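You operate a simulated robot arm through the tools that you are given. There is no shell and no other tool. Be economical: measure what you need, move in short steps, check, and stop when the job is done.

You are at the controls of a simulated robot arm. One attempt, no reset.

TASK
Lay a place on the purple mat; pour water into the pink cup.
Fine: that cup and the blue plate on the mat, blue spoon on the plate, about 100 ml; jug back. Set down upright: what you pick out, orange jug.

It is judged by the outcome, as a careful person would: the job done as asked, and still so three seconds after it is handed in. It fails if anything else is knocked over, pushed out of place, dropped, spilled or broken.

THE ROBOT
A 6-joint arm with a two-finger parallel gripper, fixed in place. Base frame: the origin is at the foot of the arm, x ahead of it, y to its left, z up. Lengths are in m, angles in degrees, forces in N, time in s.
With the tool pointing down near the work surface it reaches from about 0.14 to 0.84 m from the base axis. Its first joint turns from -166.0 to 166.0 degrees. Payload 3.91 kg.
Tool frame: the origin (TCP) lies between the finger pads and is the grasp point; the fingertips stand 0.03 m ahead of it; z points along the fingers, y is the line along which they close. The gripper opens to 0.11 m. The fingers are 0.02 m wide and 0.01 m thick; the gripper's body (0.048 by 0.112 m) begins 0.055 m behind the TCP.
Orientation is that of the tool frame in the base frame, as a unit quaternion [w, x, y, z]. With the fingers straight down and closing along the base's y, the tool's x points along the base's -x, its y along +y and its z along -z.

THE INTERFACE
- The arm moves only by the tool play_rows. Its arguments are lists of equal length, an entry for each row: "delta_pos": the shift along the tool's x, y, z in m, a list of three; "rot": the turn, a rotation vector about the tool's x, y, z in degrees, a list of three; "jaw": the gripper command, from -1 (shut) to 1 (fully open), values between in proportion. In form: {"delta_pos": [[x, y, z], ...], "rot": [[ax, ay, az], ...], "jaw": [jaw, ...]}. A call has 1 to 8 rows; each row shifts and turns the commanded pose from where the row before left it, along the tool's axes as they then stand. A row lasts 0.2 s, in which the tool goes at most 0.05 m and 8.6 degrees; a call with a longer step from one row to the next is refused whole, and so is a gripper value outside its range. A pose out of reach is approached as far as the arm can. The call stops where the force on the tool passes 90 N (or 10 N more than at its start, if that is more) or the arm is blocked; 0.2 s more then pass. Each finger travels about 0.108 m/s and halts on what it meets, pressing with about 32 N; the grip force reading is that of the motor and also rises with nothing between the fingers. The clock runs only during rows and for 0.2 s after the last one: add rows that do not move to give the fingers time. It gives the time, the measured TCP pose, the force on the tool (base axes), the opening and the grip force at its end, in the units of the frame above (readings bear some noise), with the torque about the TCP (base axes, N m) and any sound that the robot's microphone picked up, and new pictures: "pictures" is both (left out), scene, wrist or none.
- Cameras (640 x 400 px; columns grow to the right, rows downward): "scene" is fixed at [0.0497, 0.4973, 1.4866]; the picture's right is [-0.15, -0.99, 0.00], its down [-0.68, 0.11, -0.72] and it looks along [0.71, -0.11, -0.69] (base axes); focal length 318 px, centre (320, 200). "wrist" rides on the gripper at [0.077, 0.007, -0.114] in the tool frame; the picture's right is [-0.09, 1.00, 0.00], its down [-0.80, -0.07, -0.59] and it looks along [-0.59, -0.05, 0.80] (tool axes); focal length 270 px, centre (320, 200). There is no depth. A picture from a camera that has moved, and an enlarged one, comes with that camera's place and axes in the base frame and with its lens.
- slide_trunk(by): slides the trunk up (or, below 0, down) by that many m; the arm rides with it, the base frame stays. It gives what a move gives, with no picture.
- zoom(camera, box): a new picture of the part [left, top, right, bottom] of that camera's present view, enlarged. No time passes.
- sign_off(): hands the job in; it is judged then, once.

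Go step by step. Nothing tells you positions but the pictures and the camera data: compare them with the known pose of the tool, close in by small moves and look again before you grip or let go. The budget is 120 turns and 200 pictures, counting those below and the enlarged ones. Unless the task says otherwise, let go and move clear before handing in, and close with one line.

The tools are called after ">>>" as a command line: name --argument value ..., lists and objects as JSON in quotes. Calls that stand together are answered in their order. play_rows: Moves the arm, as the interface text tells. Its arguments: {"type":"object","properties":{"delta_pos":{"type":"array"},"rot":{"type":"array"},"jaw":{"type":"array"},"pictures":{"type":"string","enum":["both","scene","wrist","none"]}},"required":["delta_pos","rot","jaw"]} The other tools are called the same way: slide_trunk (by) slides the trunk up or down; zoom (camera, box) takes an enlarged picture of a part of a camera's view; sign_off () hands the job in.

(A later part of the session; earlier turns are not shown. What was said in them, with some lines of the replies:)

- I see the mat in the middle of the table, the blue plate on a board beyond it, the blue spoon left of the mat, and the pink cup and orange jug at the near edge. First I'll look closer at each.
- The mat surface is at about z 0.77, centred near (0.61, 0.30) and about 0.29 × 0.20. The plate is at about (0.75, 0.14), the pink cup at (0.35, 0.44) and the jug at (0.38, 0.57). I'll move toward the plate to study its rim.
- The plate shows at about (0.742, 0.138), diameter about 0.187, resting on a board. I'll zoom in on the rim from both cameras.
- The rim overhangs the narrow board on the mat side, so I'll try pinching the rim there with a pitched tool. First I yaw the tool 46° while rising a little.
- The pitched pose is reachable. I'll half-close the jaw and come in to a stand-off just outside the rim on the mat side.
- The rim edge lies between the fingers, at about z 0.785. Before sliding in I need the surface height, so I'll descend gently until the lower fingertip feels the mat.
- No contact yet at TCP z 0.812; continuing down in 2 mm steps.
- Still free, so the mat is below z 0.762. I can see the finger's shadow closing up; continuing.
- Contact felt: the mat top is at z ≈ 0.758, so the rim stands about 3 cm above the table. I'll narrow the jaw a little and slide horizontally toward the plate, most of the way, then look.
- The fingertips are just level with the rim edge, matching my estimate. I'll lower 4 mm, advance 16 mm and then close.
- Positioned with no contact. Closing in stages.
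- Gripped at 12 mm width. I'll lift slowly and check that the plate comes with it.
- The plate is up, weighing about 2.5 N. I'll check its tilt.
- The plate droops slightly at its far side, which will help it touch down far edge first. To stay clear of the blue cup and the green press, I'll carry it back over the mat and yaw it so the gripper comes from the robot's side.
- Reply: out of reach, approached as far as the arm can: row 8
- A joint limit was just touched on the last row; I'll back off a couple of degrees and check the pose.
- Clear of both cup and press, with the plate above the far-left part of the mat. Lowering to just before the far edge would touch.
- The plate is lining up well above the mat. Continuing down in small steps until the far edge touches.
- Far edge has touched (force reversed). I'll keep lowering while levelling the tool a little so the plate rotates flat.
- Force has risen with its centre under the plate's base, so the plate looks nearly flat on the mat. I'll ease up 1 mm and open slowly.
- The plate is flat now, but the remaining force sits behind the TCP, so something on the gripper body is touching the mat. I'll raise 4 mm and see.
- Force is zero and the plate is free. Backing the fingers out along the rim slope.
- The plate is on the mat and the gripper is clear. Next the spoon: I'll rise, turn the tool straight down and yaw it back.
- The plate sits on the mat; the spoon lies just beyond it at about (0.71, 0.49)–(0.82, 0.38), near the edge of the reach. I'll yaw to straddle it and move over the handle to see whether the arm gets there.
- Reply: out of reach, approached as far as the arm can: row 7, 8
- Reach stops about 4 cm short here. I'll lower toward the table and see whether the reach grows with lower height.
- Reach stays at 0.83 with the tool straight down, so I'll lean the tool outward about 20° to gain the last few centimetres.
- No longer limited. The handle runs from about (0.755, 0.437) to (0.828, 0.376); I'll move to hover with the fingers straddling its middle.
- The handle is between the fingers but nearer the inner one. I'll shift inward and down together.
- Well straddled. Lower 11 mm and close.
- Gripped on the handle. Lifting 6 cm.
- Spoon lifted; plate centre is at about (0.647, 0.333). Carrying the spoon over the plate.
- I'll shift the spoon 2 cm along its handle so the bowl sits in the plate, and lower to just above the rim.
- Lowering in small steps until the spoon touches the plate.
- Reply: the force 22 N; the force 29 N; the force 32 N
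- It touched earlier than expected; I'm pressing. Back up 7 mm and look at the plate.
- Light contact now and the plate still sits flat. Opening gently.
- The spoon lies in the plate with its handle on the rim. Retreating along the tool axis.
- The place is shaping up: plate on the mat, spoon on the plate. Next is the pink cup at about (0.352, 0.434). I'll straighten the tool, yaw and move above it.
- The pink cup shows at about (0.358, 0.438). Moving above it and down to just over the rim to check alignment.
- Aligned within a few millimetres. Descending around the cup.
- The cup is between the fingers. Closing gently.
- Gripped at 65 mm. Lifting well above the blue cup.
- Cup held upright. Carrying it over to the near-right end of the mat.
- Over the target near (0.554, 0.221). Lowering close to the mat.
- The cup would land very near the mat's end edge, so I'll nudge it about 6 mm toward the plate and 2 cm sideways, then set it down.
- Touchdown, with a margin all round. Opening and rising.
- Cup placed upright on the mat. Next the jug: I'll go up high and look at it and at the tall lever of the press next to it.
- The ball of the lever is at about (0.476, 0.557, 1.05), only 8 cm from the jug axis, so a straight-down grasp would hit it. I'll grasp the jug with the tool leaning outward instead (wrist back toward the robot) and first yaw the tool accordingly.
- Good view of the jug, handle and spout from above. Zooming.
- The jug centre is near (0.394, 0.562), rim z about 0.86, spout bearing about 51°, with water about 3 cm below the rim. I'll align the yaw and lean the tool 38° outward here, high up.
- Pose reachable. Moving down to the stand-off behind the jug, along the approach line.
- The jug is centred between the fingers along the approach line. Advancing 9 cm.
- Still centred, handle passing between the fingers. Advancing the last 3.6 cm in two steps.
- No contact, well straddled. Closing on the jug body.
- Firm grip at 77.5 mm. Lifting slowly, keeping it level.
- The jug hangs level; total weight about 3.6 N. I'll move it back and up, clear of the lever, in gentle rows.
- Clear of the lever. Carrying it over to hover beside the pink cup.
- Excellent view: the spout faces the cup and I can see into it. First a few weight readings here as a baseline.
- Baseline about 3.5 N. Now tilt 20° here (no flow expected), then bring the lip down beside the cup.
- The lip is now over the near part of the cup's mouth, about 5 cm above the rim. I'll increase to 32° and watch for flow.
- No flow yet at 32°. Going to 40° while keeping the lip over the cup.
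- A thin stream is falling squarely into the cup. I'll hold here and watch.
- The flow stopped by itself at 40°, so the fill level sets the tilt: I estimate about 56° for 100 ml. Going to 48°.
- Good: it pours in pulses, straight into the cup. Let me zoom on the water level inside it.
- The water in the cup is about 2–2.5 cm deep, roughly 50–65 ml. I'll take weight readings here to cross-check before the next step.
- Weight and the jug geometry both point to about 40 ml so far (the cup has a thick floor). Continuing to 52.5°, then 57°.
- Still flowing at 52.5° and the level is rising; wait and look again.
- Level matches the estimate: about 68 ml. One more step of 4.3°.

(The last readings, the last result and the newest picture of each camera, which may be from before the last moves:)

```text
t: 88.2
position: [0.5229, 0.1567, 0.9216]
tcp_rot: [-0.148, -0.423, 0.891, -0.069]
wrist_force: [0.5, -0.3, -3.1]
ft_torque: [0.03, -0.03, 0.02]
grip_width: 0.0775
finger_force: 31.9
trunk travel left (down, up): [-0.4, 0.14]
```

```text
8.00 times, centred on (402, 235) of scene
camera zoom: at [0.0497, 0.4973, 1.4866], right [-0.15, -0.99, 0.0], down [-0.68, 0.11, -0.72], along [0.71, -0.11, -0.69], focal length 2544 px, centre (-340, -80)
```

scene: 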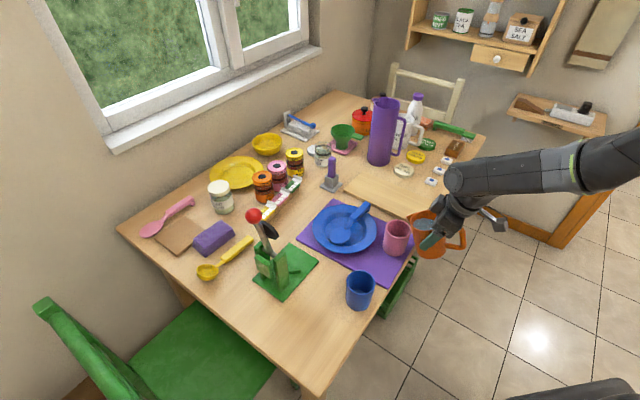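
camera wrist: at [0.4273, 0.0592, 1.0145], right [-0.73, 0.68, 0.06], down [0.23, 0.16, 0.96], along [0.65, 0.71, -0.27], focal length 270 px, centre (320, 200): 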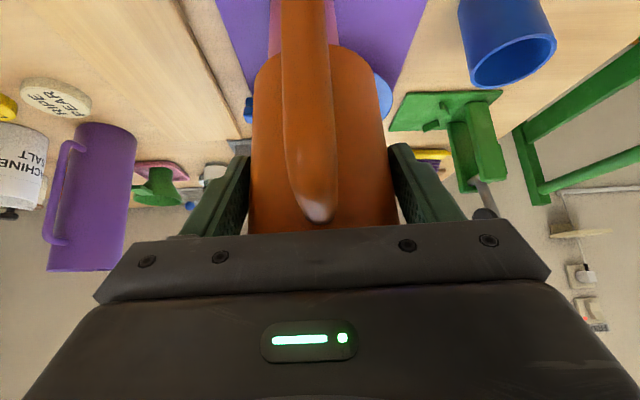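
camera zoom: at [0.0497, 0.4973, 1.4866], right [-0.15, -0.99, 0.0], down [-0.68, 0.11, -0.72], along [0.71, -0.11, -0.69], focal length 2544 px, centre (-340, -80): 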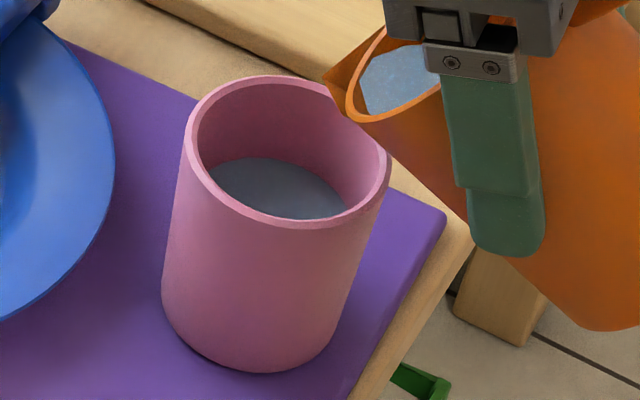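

The level is now at my 100 ml mark and the flow has stopped. Tilting the jug back upright while rising.

>>> play_rows --delta_pos '[[0.003, 0, -0.01], [0.003, 0, -0.014], [0, 0, -0.014], [0, 0, -0.014], [0, 0, -0.01], [0, 0, 0], [0, 0, 0], [0, 0, 0]]' --rot '[[0, -8.1, 0], [0, -8.1, 0], [0, -8.1, 0], [0, -8.1, 0], [0, -8.1, 0], [0, -8.1, 0], [0, -8.1, 0], [0, 0, 0]]' --jaw '[-0.5, -0.5, -0.5, -0.5, -0.5, -0.5, -0.5, -0.5]'

>>> zoom --camera "scene" --box '[320, 150, 480, 290]'

```text
t: 90.0
position: [0.5232, 0.1543, 0.9853]
tcp_rot: [0.294, -0.405, 0.854, 0.141]
wrist_force: [-0.2, 0.7, -2.3]
ft_torque: [0.02, -0.02, -0.02]
grip_width: 0.0773
finger_force: 31.9
trunk travel left (down, up): [-0.4, 0.14]
camera wrist: at [0.4333, 0.0555, 1.0264], right [-0.73, 0.68, 0.06], down [0.23, 0.16, 0.96], along [0.65, 0.71, -0.27], focal length 270 px, centre (320, 200)
```

scene: 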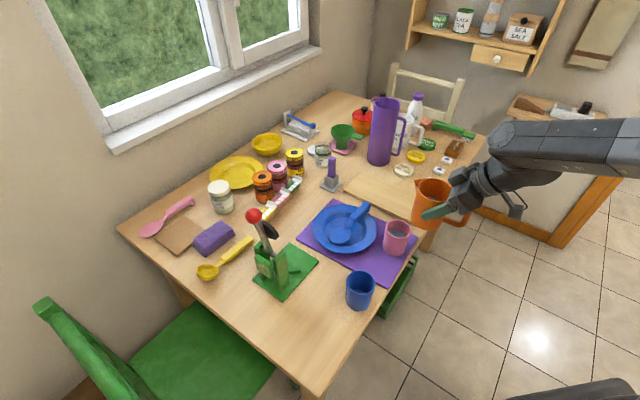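
wrist: 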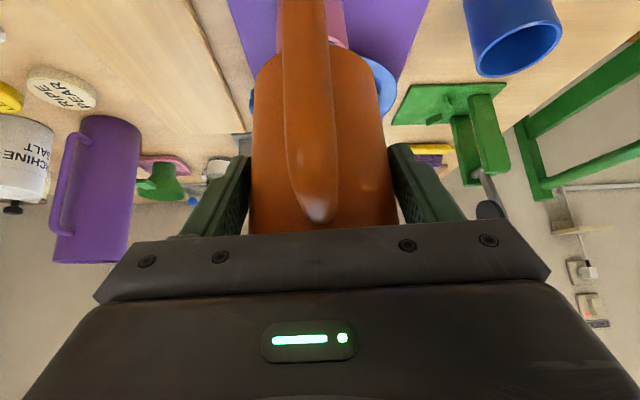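

```text
2.86 times, centred on (400, 220) of scene
camera zoom: at [0.0497, 0.4973, 1.4866], right [-0.15, -0.99, 0.0], down [-0.68, 0.11, -0.72], along [0.71, -0.11, -0.69], focal length 909 px, centre (91, 143)
```

zoom: 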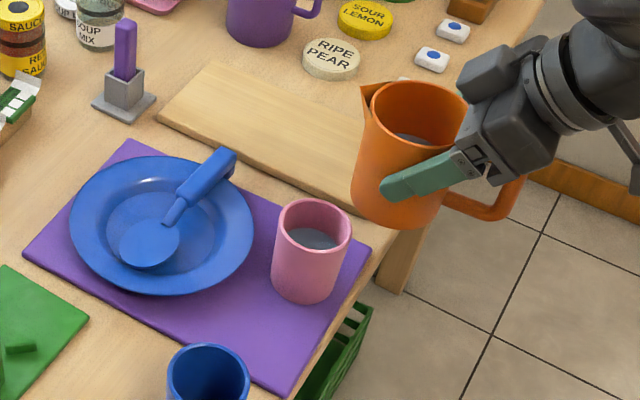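

The jug is upright again and nothing spilled. A set of weight readings to confirm the amount.

>>> play_rows --delta_pos '[[0, 0, 0]]' --rot '[[0, 0, 0]]' --jaw '[-0.5]' --pictures "none"

>>> play_rows --delta_pos '[[0, 0, 0]]' --rot '[[0, 0, 0]]' --jaw '[-0.5]' --pictures "none"

>>> play_rows --delta_pos '[[0, 0, 0]]' --rot '[[0, 0, 0]]' --jaw '[-0.5]' --pictures "none"

>>> play_rows --delta_pos '[[0, 0, 0]]' --rot '[[0, 0, 0]]' --jaw '[-0.5]' --pictures "none"

>>> play_rows --delta_pos '[[0, 0, 0]]' --rot '[[0, 0, 0]]' --jaw '[-0.5]' --pictures "none"

>>> play_rows --delta_pos '[[0, 0, 0]]' --rot '[[0, 0, 0]]' --jaw '[-0.5]' --pictures "none"

>>> play_rows --delta_pos '[[0, 0, 0]]' --rot '[[0, 0, 0]]' --jaw '[-0.5]' --pictures "none"

>>> play_rows --delta_pos '[[0, 0, 0]]' --rot '[[0, 0, 0]]' --jaw '[-0.5]' --pictures "none"

>>> zoom --camera "scene" --box '[380, 210, 425, 260]'

```text
t: 90.4
position: [0.5216, 0.1548, 0.9832]
tcp_rot: [0.293, -0.405, 0.854, 0.141]
wrist_force: [-0.3, 0.2, -2.8]
ft_torque: [-0.02, 0.0, 0.0]
grip_width: 0.0775
finger_force: 31.8
trunk travel left (down, up): [-0.4, 0.14]
```

```text
t: 90.8
position: [0.5215, 0.154, 0.9846]
tcp_rot: [0.292, -0.405, 0.855, 0.14]
wrist_force: [0.1, 0.7, -2.4]
ft_torque: [0.0, 0.02, 0.0]
grip_width: 0.0777
finger_force: 32.2
trunk travel left (down, up): [-0.4, 0.14]
```

```text
t: 91.2
position: [0.5211, 0.1545, 0.985]
tcp_rot: [0.292, -0.405, 0.855, 0.141]
wrist_force: [0.4, 0.3, -3.0]
ft_torque: [0.0, 0.03, -0.03]
grip_width: 0.0774
finger_force: 31.6
trunk travel left (down, up): [-0.4, 0.14]
```

```text
t: 91.6
position: [0.5208, 0.1545, 0.9849]
tcp_rot: [0.292, -0.405, 0.855, 0.141]
wrist_force: [-0.1, -0.4, -3.7]
ft_torque: [0.0, 0.01, -0.02]
grip_width: 0.0774
finger_force: 32.1
trunk travel left (down, up): [-0.4, 0.14]
```

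```text
t: 92.0
position: [0.5208, 0.1531, 0.9844]
tcp_rot: [0.293, -0.404, 0.855, 0.14]
wrist_force: [-0.1, 0.6, -2.8]
ft_torque: [0.01, -0.01, 0.01]
grip_width: 0.0773
finger_force: 31.6
trunk travel left (down, up): [-0.4, 0.14]
```

```text
t: 92.4
position: [0.5213, 0.1536, 0.9844]
tcp_rot: [0.292, -0.405, 0.855, 0.141]
wrist_force: [0.6, 0.4, -1.9]
ft_torque: [0.01, 0.03, -0.02]
grip_width: 0.0772
finger_force: 32.0
trunk travel left (down, up): [-0.4, 0.14]
```

```text
t: 92.8
position: [0.521, 0.1531, 0.9852]
tcp_rot: [0.293, -0.404, 0.855, 0.14]
wrist_force: [0.8, -0.3, -3.1]
ft_torque: [-0.01, -0.01, 0.02]
grip_width: 0.0775
finger_force: 32.4
trunk travel left (down, up): [-0.4, 0.14]
```

```text
t: 93.2
position: [0.5219, 0.1543, 0.9845]
tcp_rot: [0.293, -0.405, 0.855, 0.141]
wrist_force: [0.9, 0.2, -1.5]
ft_torque: [-0.05, 0.01, 0.05]
grip_width: 0.0775
finger_force: 32.3
trunk travel left (down, up): [-0.4, 0.14]
```

```text
8.00 times, centred on (402, 235) of scene
camera zoom: at [0.0497, 0.4973, 1.4866], right [-0.15, -0.99, 0.0], down [-0.68, 0.11, -0.72], along [0.71, -0.11, -0.69], focal length 2544 px, centre (-340, -80)
```

zoom: 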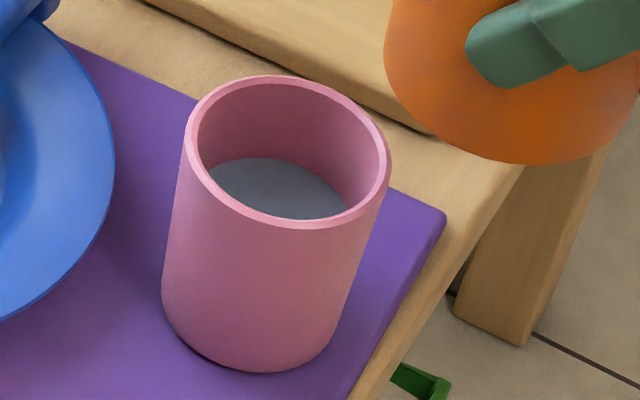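

Weight dropped by about 0.9 N, so roughly 95 ml, matching the visible level. Now carrying the jug back along the same path.

>>> play_rows --delta_pos '[[-0.006, 0.02, 0.005], [-0.012, 0.0405, 0.0102], [-0.0121, 0.041, 0.0103], [-0.0121, 0.041, 0.0103], [-0.0121, 0.041, 0.0103], [-0.0121, 0.041, 0.0103], [-0.012, 0.0405, 0.0102], [-0.012, 0.0405, 0.0102]]' --rot '[[0, 0, 0], [0, 0, 0], [0, 0, 0], [0, 0, 0], [0, 0, 0], [0, 0, 0], [0, 0, 0], [0, 0, 0]]' --jaw '[-0.5, -0.5, -0.5, -0.5, -0.5, -0.5, -0.5, -0.5]' --pictures "scene"

```text
t: 95.0
position: [0.3609, 0.438, 0.98]
tcp_rot: [0.293, -0.406, 0.854, 0.141]
wrist_force: [-0.9, -0.1, -3.4]
ft_torque: [0.02, 0.03, -0.02]
grip_width: 0.0774
finger_force: 32.2
trunk travel left (down, up): [-0.4, 0.14]
```

scene: 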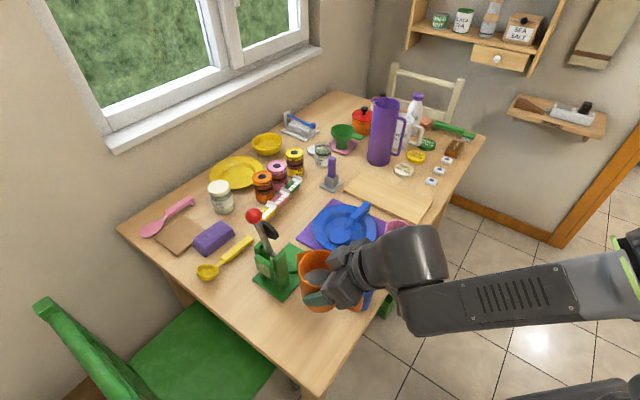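

On track. Returning to just above the jug's original spot.

>>> play_rows --delta_pos '[[-0.0009, 0.0094, 0.0292], [-0.0009, 0.0094, 0.0292], [-0.0009, 0.0094, 0.0292], [-0.0009, 0.0094, 0.0292], [-0.0009, 0.0094, 0.0292], [-0.0008, 0.0093, 0.0292], [0, 0, 0]]' --rot '[[0, 0, 0], [0, 0, 0], [0, 0, 0], [0, 0, 0], [0, 0, 0], [0, 0, 0], [0, 0, 0]]' --jaw '[-0.5, -0.5, -0.5, -0.5, -0.5, -0.5, -0.5]' --pictures "none"

>>> zoom --camera "scene" --box '[220, 240, 340, 360]'

```text
t: 96.6
position: [0.3855, 0.5609, 0.8431]
tcp_rot: [0.293, -0.404, 0.855, 0.14]
wrist_force: [0.2, 0.0, -2.8]
ft_torque: [-0.03, -0.03, 0.01]
grip_width: 0.0771
finger_force: 32.1
trunk travel left (down, up): [-0.4, 0.14]
```

```text
3.33 times, centred on (280, 300) of scene
camera zoom: at [0.0497, 0.4973, 1.4866], right [-0.15, -0.99, 0.0], down [-0.68, 0.11, -0.72], along [0.71, -0.11, -0.69], focal length 1060 px, centre (453, -133)
```

zoom: 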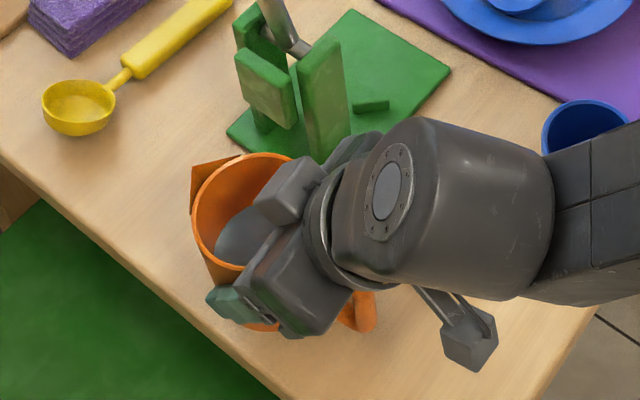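

Same place as before the pour. Lowering in small steps until it touches.

>>> play_rows --delta_pos '[[0.0037, 0, 0.0047], [0.0031, 0, 0.0039], [0.0025, 0, 0.0031]]' --rot '[[0, 0, 0], [0, 0, 0], [0, 0, 0]]' --jaw '[-0.5, -0.5, -0.5]' --pictures "none"

>>> play_rows --delta_pos '[[0.0012, 0, 0.0016]]' --rot '[[0, 0, 0]]' --jaw '[-0.5]' --pictures "none"

>>> play_rows --delta_pos '[[0.0012, 0, 0.0016]]' --rot '[[0, 0, 0]]' --jaw '[-0.5]' --pictures "none"

```text
t: 97.4
position: [0.3856, 0.5607, 0.8296]
tcp_rot: [0.293, -0.405, 0.855, 0.141]
wrist_force: [-0.4, 0.8, -2.7]
ft_torque: [-0.02, 0.02, 0.0]
grip_width: 0.0771
finger_force: 32.1
trunk travel left (down, up): [-0.4, 0.14]
```

```text
t: 97.8
position: [0.386, 0.5612, 0.8273]
tcp_rot: [0.293, -0.404, 0.855, 0.14]
wrist_force: [0.2, -0.1, -2.3]
ft_torque: [0.01, 0.02, 0.0]
grip_width: 0.0776
finger_force: 32.0
trunk travel left (down, up): [-0.4, 0.14]
```

```text
t: 98.2
position: [0.3857, 0.5614, 0.8257]
tcp_rot: [0.293, -0.405, 0.855, 0.141]
wrist_force: [0.2, 0.2, -3.4]
ft_torque: [-0.01, 0.0, 0.02]
grip_width: 0.0772
finger_force: 32.3
trunk travel left (down, up): [-0.4, 0.14]
```

Still hanging free; a couple more millimetres.

>>> play_rows --delta_pos '[[0.0006, -0.0015, 0.0016]]' --rot '[[0, 0, 0]]' --jaw '[-0.5]' --pictures "none"

>>> play_rows --delta_pos '[[0.0009, 0, 0.0012]]' --rot '[[0, 0, 0]]' --jaw '[-0.5]' --pictures "none"

```text
t: 98.6
position: [0.3871, 0.5607, 0.8243]
tcp_rot: [0.293, -0.405, 0.854, 0.141]
wrist_force: [0.5, 0.1, -3.9]
ft_torque: [0.01, -0.01, 0.0]
grip_width: 0.0774
finger_force: 31.9
trunk travel left (down, up): [-0.4, 0.14]
```

```text
t: 99.0
position: [0.3873, 0.5599, 0.8232]
tcp_rot: [0.293, -0.405, 0.855, 0.141]
wrist_force: [0.3, -0.7, -2.4]
ft_torque: [-0.01, -0.01, -0.02]
grip_width: 0.0776
finger_force: 31.9
trunk travel left (down, up): [-0.4, 0.14]
```

>>> play_rows --delta_pos '[[0.0008, 0, 0.001]]' --rot '[[0, 0, 0]]' --jaw '[-0.5]' --pictures "none"

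>>> play_rows --delta_pos '[[0.0006, 0, 0.0008]]' --rot '[[0, 0, 0]]' --jaw '[-0.5]' --pictures "none"

>>> zoom --camera "scene" --box '[220, 260, 320, 360]'

```text
t: 99.4
position: [0.3879, 0.5608, 0.8216]
tcp_rot: [0.293, -0.404, 0.855, 0.139]
wrist_force: [-0.8, -0.9, -2.2]
ft_torque: [0.03, 0.0, 0.01]
grip_width: 0.0773
finger_force: 32.2
trunk travel left (down, up): [-0.4, 0.14]
```

```text
t: 99.8
position: [0.3871, 0.5607, 0.8211]
tcp_rot: [0.293, -0.405, 0.855, 0.141]
wrist_force: [-0.3, 0.3, -0.2]
ft_torque: [0.0, 0.11, 0.01]
grip_width: 0.0775
finger_force: 32.1
trunk travel left (down, up): [-0.4, 0.14]
```

```text
4.00 times, centred on (270, 310) of scene
camera zoom: at [0.0497, 0.4973, 1.4866], right [-0.15, -0.99, 0.0], down [-0.68, 0.11, -0.72], along [0.71, -0.11, -0.69], focal length 1272 px, centre (520, -240)
```

zoom: 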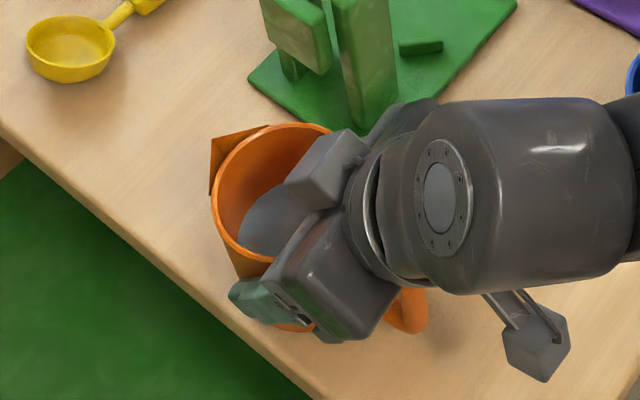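

It has touched down at its original spot. Opening and backing off along the approach line.

>>> play_rows --delta_pos '[[0, 0, 0], [0, 0, 0], [0, 0, 0], [0, 0, 0], [0, 0, 0]]' --rot '[[0, 0, 0], [0, 0, 0], [0, 0, 0], [0, 0, 0], [0, 0, 0]]' --jaw '[0.45, 0.55, 0.65, 0.75, 0.75]' --pictures "wrist"

```text
t: 101.0
position: [0.3885, 0.5612, 0.8212]
tcp_rot: [0.293, -0.405, 0.855, 0.14]
wrist_force: [-0.6, -0.4, 0.6]
ft_torque: [0.0, -0.03, 0.01]
grip_width: 0.0962
finger_force: 0.0
trunk travel left (down, up): [-0.4, 0.14]
camera wrist: at [0.2996, 0.4627, 0.8632], right [-0.73, 0.68, 0.06], down [0.23, 0.16, 0.96], along [0.65, 0.71, -0.27], focal length 270 px, centre (320, 200)
```

wrist: 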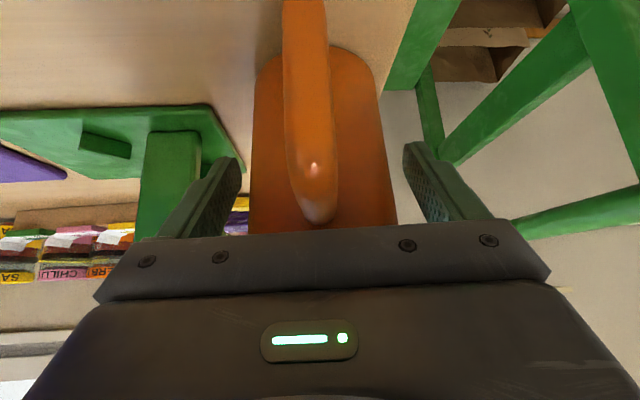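

Released with both sides clear. Retreating straight back.

>>> play_rows --delta_pos '[[0, 0, -0.015], [0, 0, -0.03], [0, 0, -0.035], [0, 0, -0.035], [0, 0, -0.035], [0, 0, -0.03]]' --rot '[[0, 0, 0], [0, 0, 0], [0, 0, 0], [0, 0, 0], [0, 0, 0], [0, 0, 0]]' --jaw '[0.75, 0.75, 0.75, 0.75, 0.75, 0.75]' --pictures "scene"

>>> zoom --camera "scene" --box '[220, 180, 460, 360]'

```text
t: 102.4
position: [0.3182, 0.476, 0.9634]
tcp_rot: [0.292, -0.405, 0.855, 0.141]
wrist_force: [0.4, 0.9, -0.1]
ft_torque: [-0.01, 0.0, 0.0]
grip_width: 0.0961
finger_force: 0.0
trunk travel left (down, up): [-0.4, 0.14]
```

scene: 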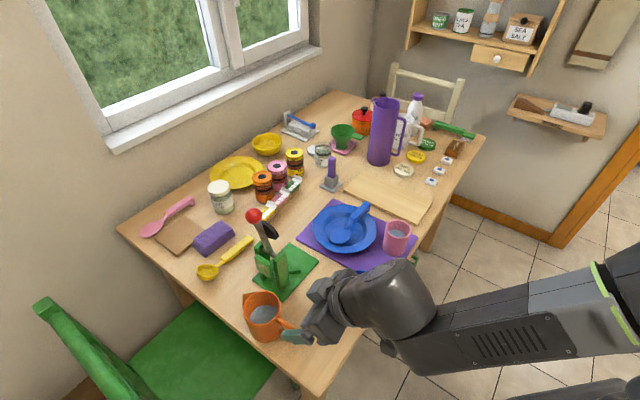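

```text
2.22 times, centred on (340, 270) of scene
camera zoom: at [0.0497, 0.4973, 1.4866], right [-0.15, -0.99, 0.0], down [-0.68, 0.11, -0.72], along [0.71, -0.11, -0.69], focal length 707 px, centre (276, 44)
```

zoom: 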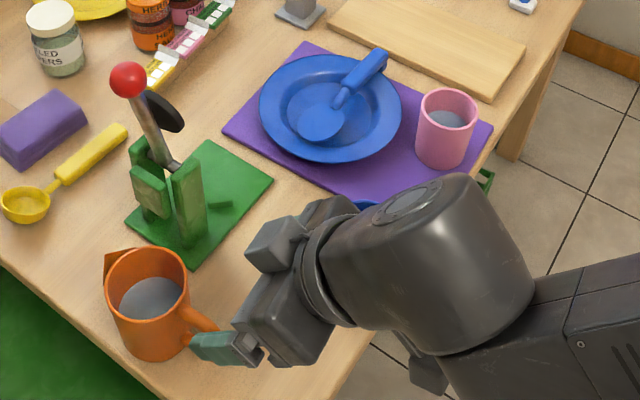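

The jug is back upright. I'll rise well clear and check the whole table.

>>> play_rows --delta_pos '[[-0.0246, 0, -0.0315], [-0.0246, 0, -0.0315], [-0.0246, 0, -0.0315], [-0.0246, 0, -0.0315], [0, -0.04, 0], [0, -0.04, 0], [0, -0.04, 0], [0, -0.04, 0]]' --rot '[[0, 0, 0], [0, 0, 0], [0, 0, 0], [0, 0, 0], [0, 0, 0], [0, 0, 0], [0, 0, 0], [0, 0, 0]]' --jaw '[0.75, 0.75, 0.75, 0.75, 0.75, 0.75, 0.75, 0.75]' --pictures "scene"

>>> zoom --camera "scene" --box '[220, 160, 460, 360]'

```text
t: 104.2
position: [0.4433, 0.3731, 1.123]
tcp_rot: [0.294, -0.404, 0.855, 0.14]
wrist_force: [0.3, 0.9, -0.2]
ft_torque: [-0.06, 0.01, 0.01]
grip_width: 0.096
finger_force: 0.0
trunk travel left (down, up): [-0.4, 0.14]
```

scene: 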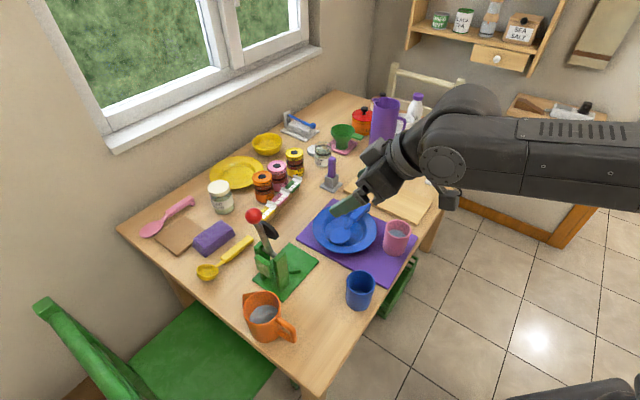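

```text
2.00 times, centred on (340, 260) of scene
camera zoom: at [0.0497, 0.4973, 1.4866], right [-0.15, -0.99, 0.0], down [-0.68, 0.11, -0.72], along [0.71, -0.11, -0.69], focal length 636 px, centre (280, 80)
```

zoom: 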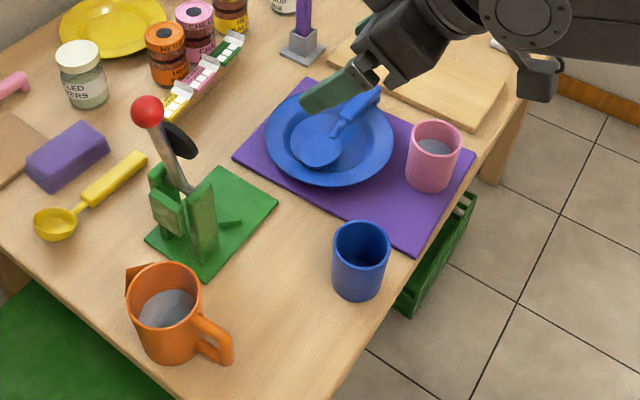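

Everything stands as asked: plate and pink cup on the mat, spoon on the plate, water in the cup, the jug back in place, nothing else moved, and the arm is clear. Handing in.

>>> sign_off

```text
The job is handed in.
```

The place is laid on the purple mat: the blue plate with the blue spoon on it, beside the pink cup holding roughly 95–100 ml of water by level and weight estimate. The orange jug is back upright where it stood.
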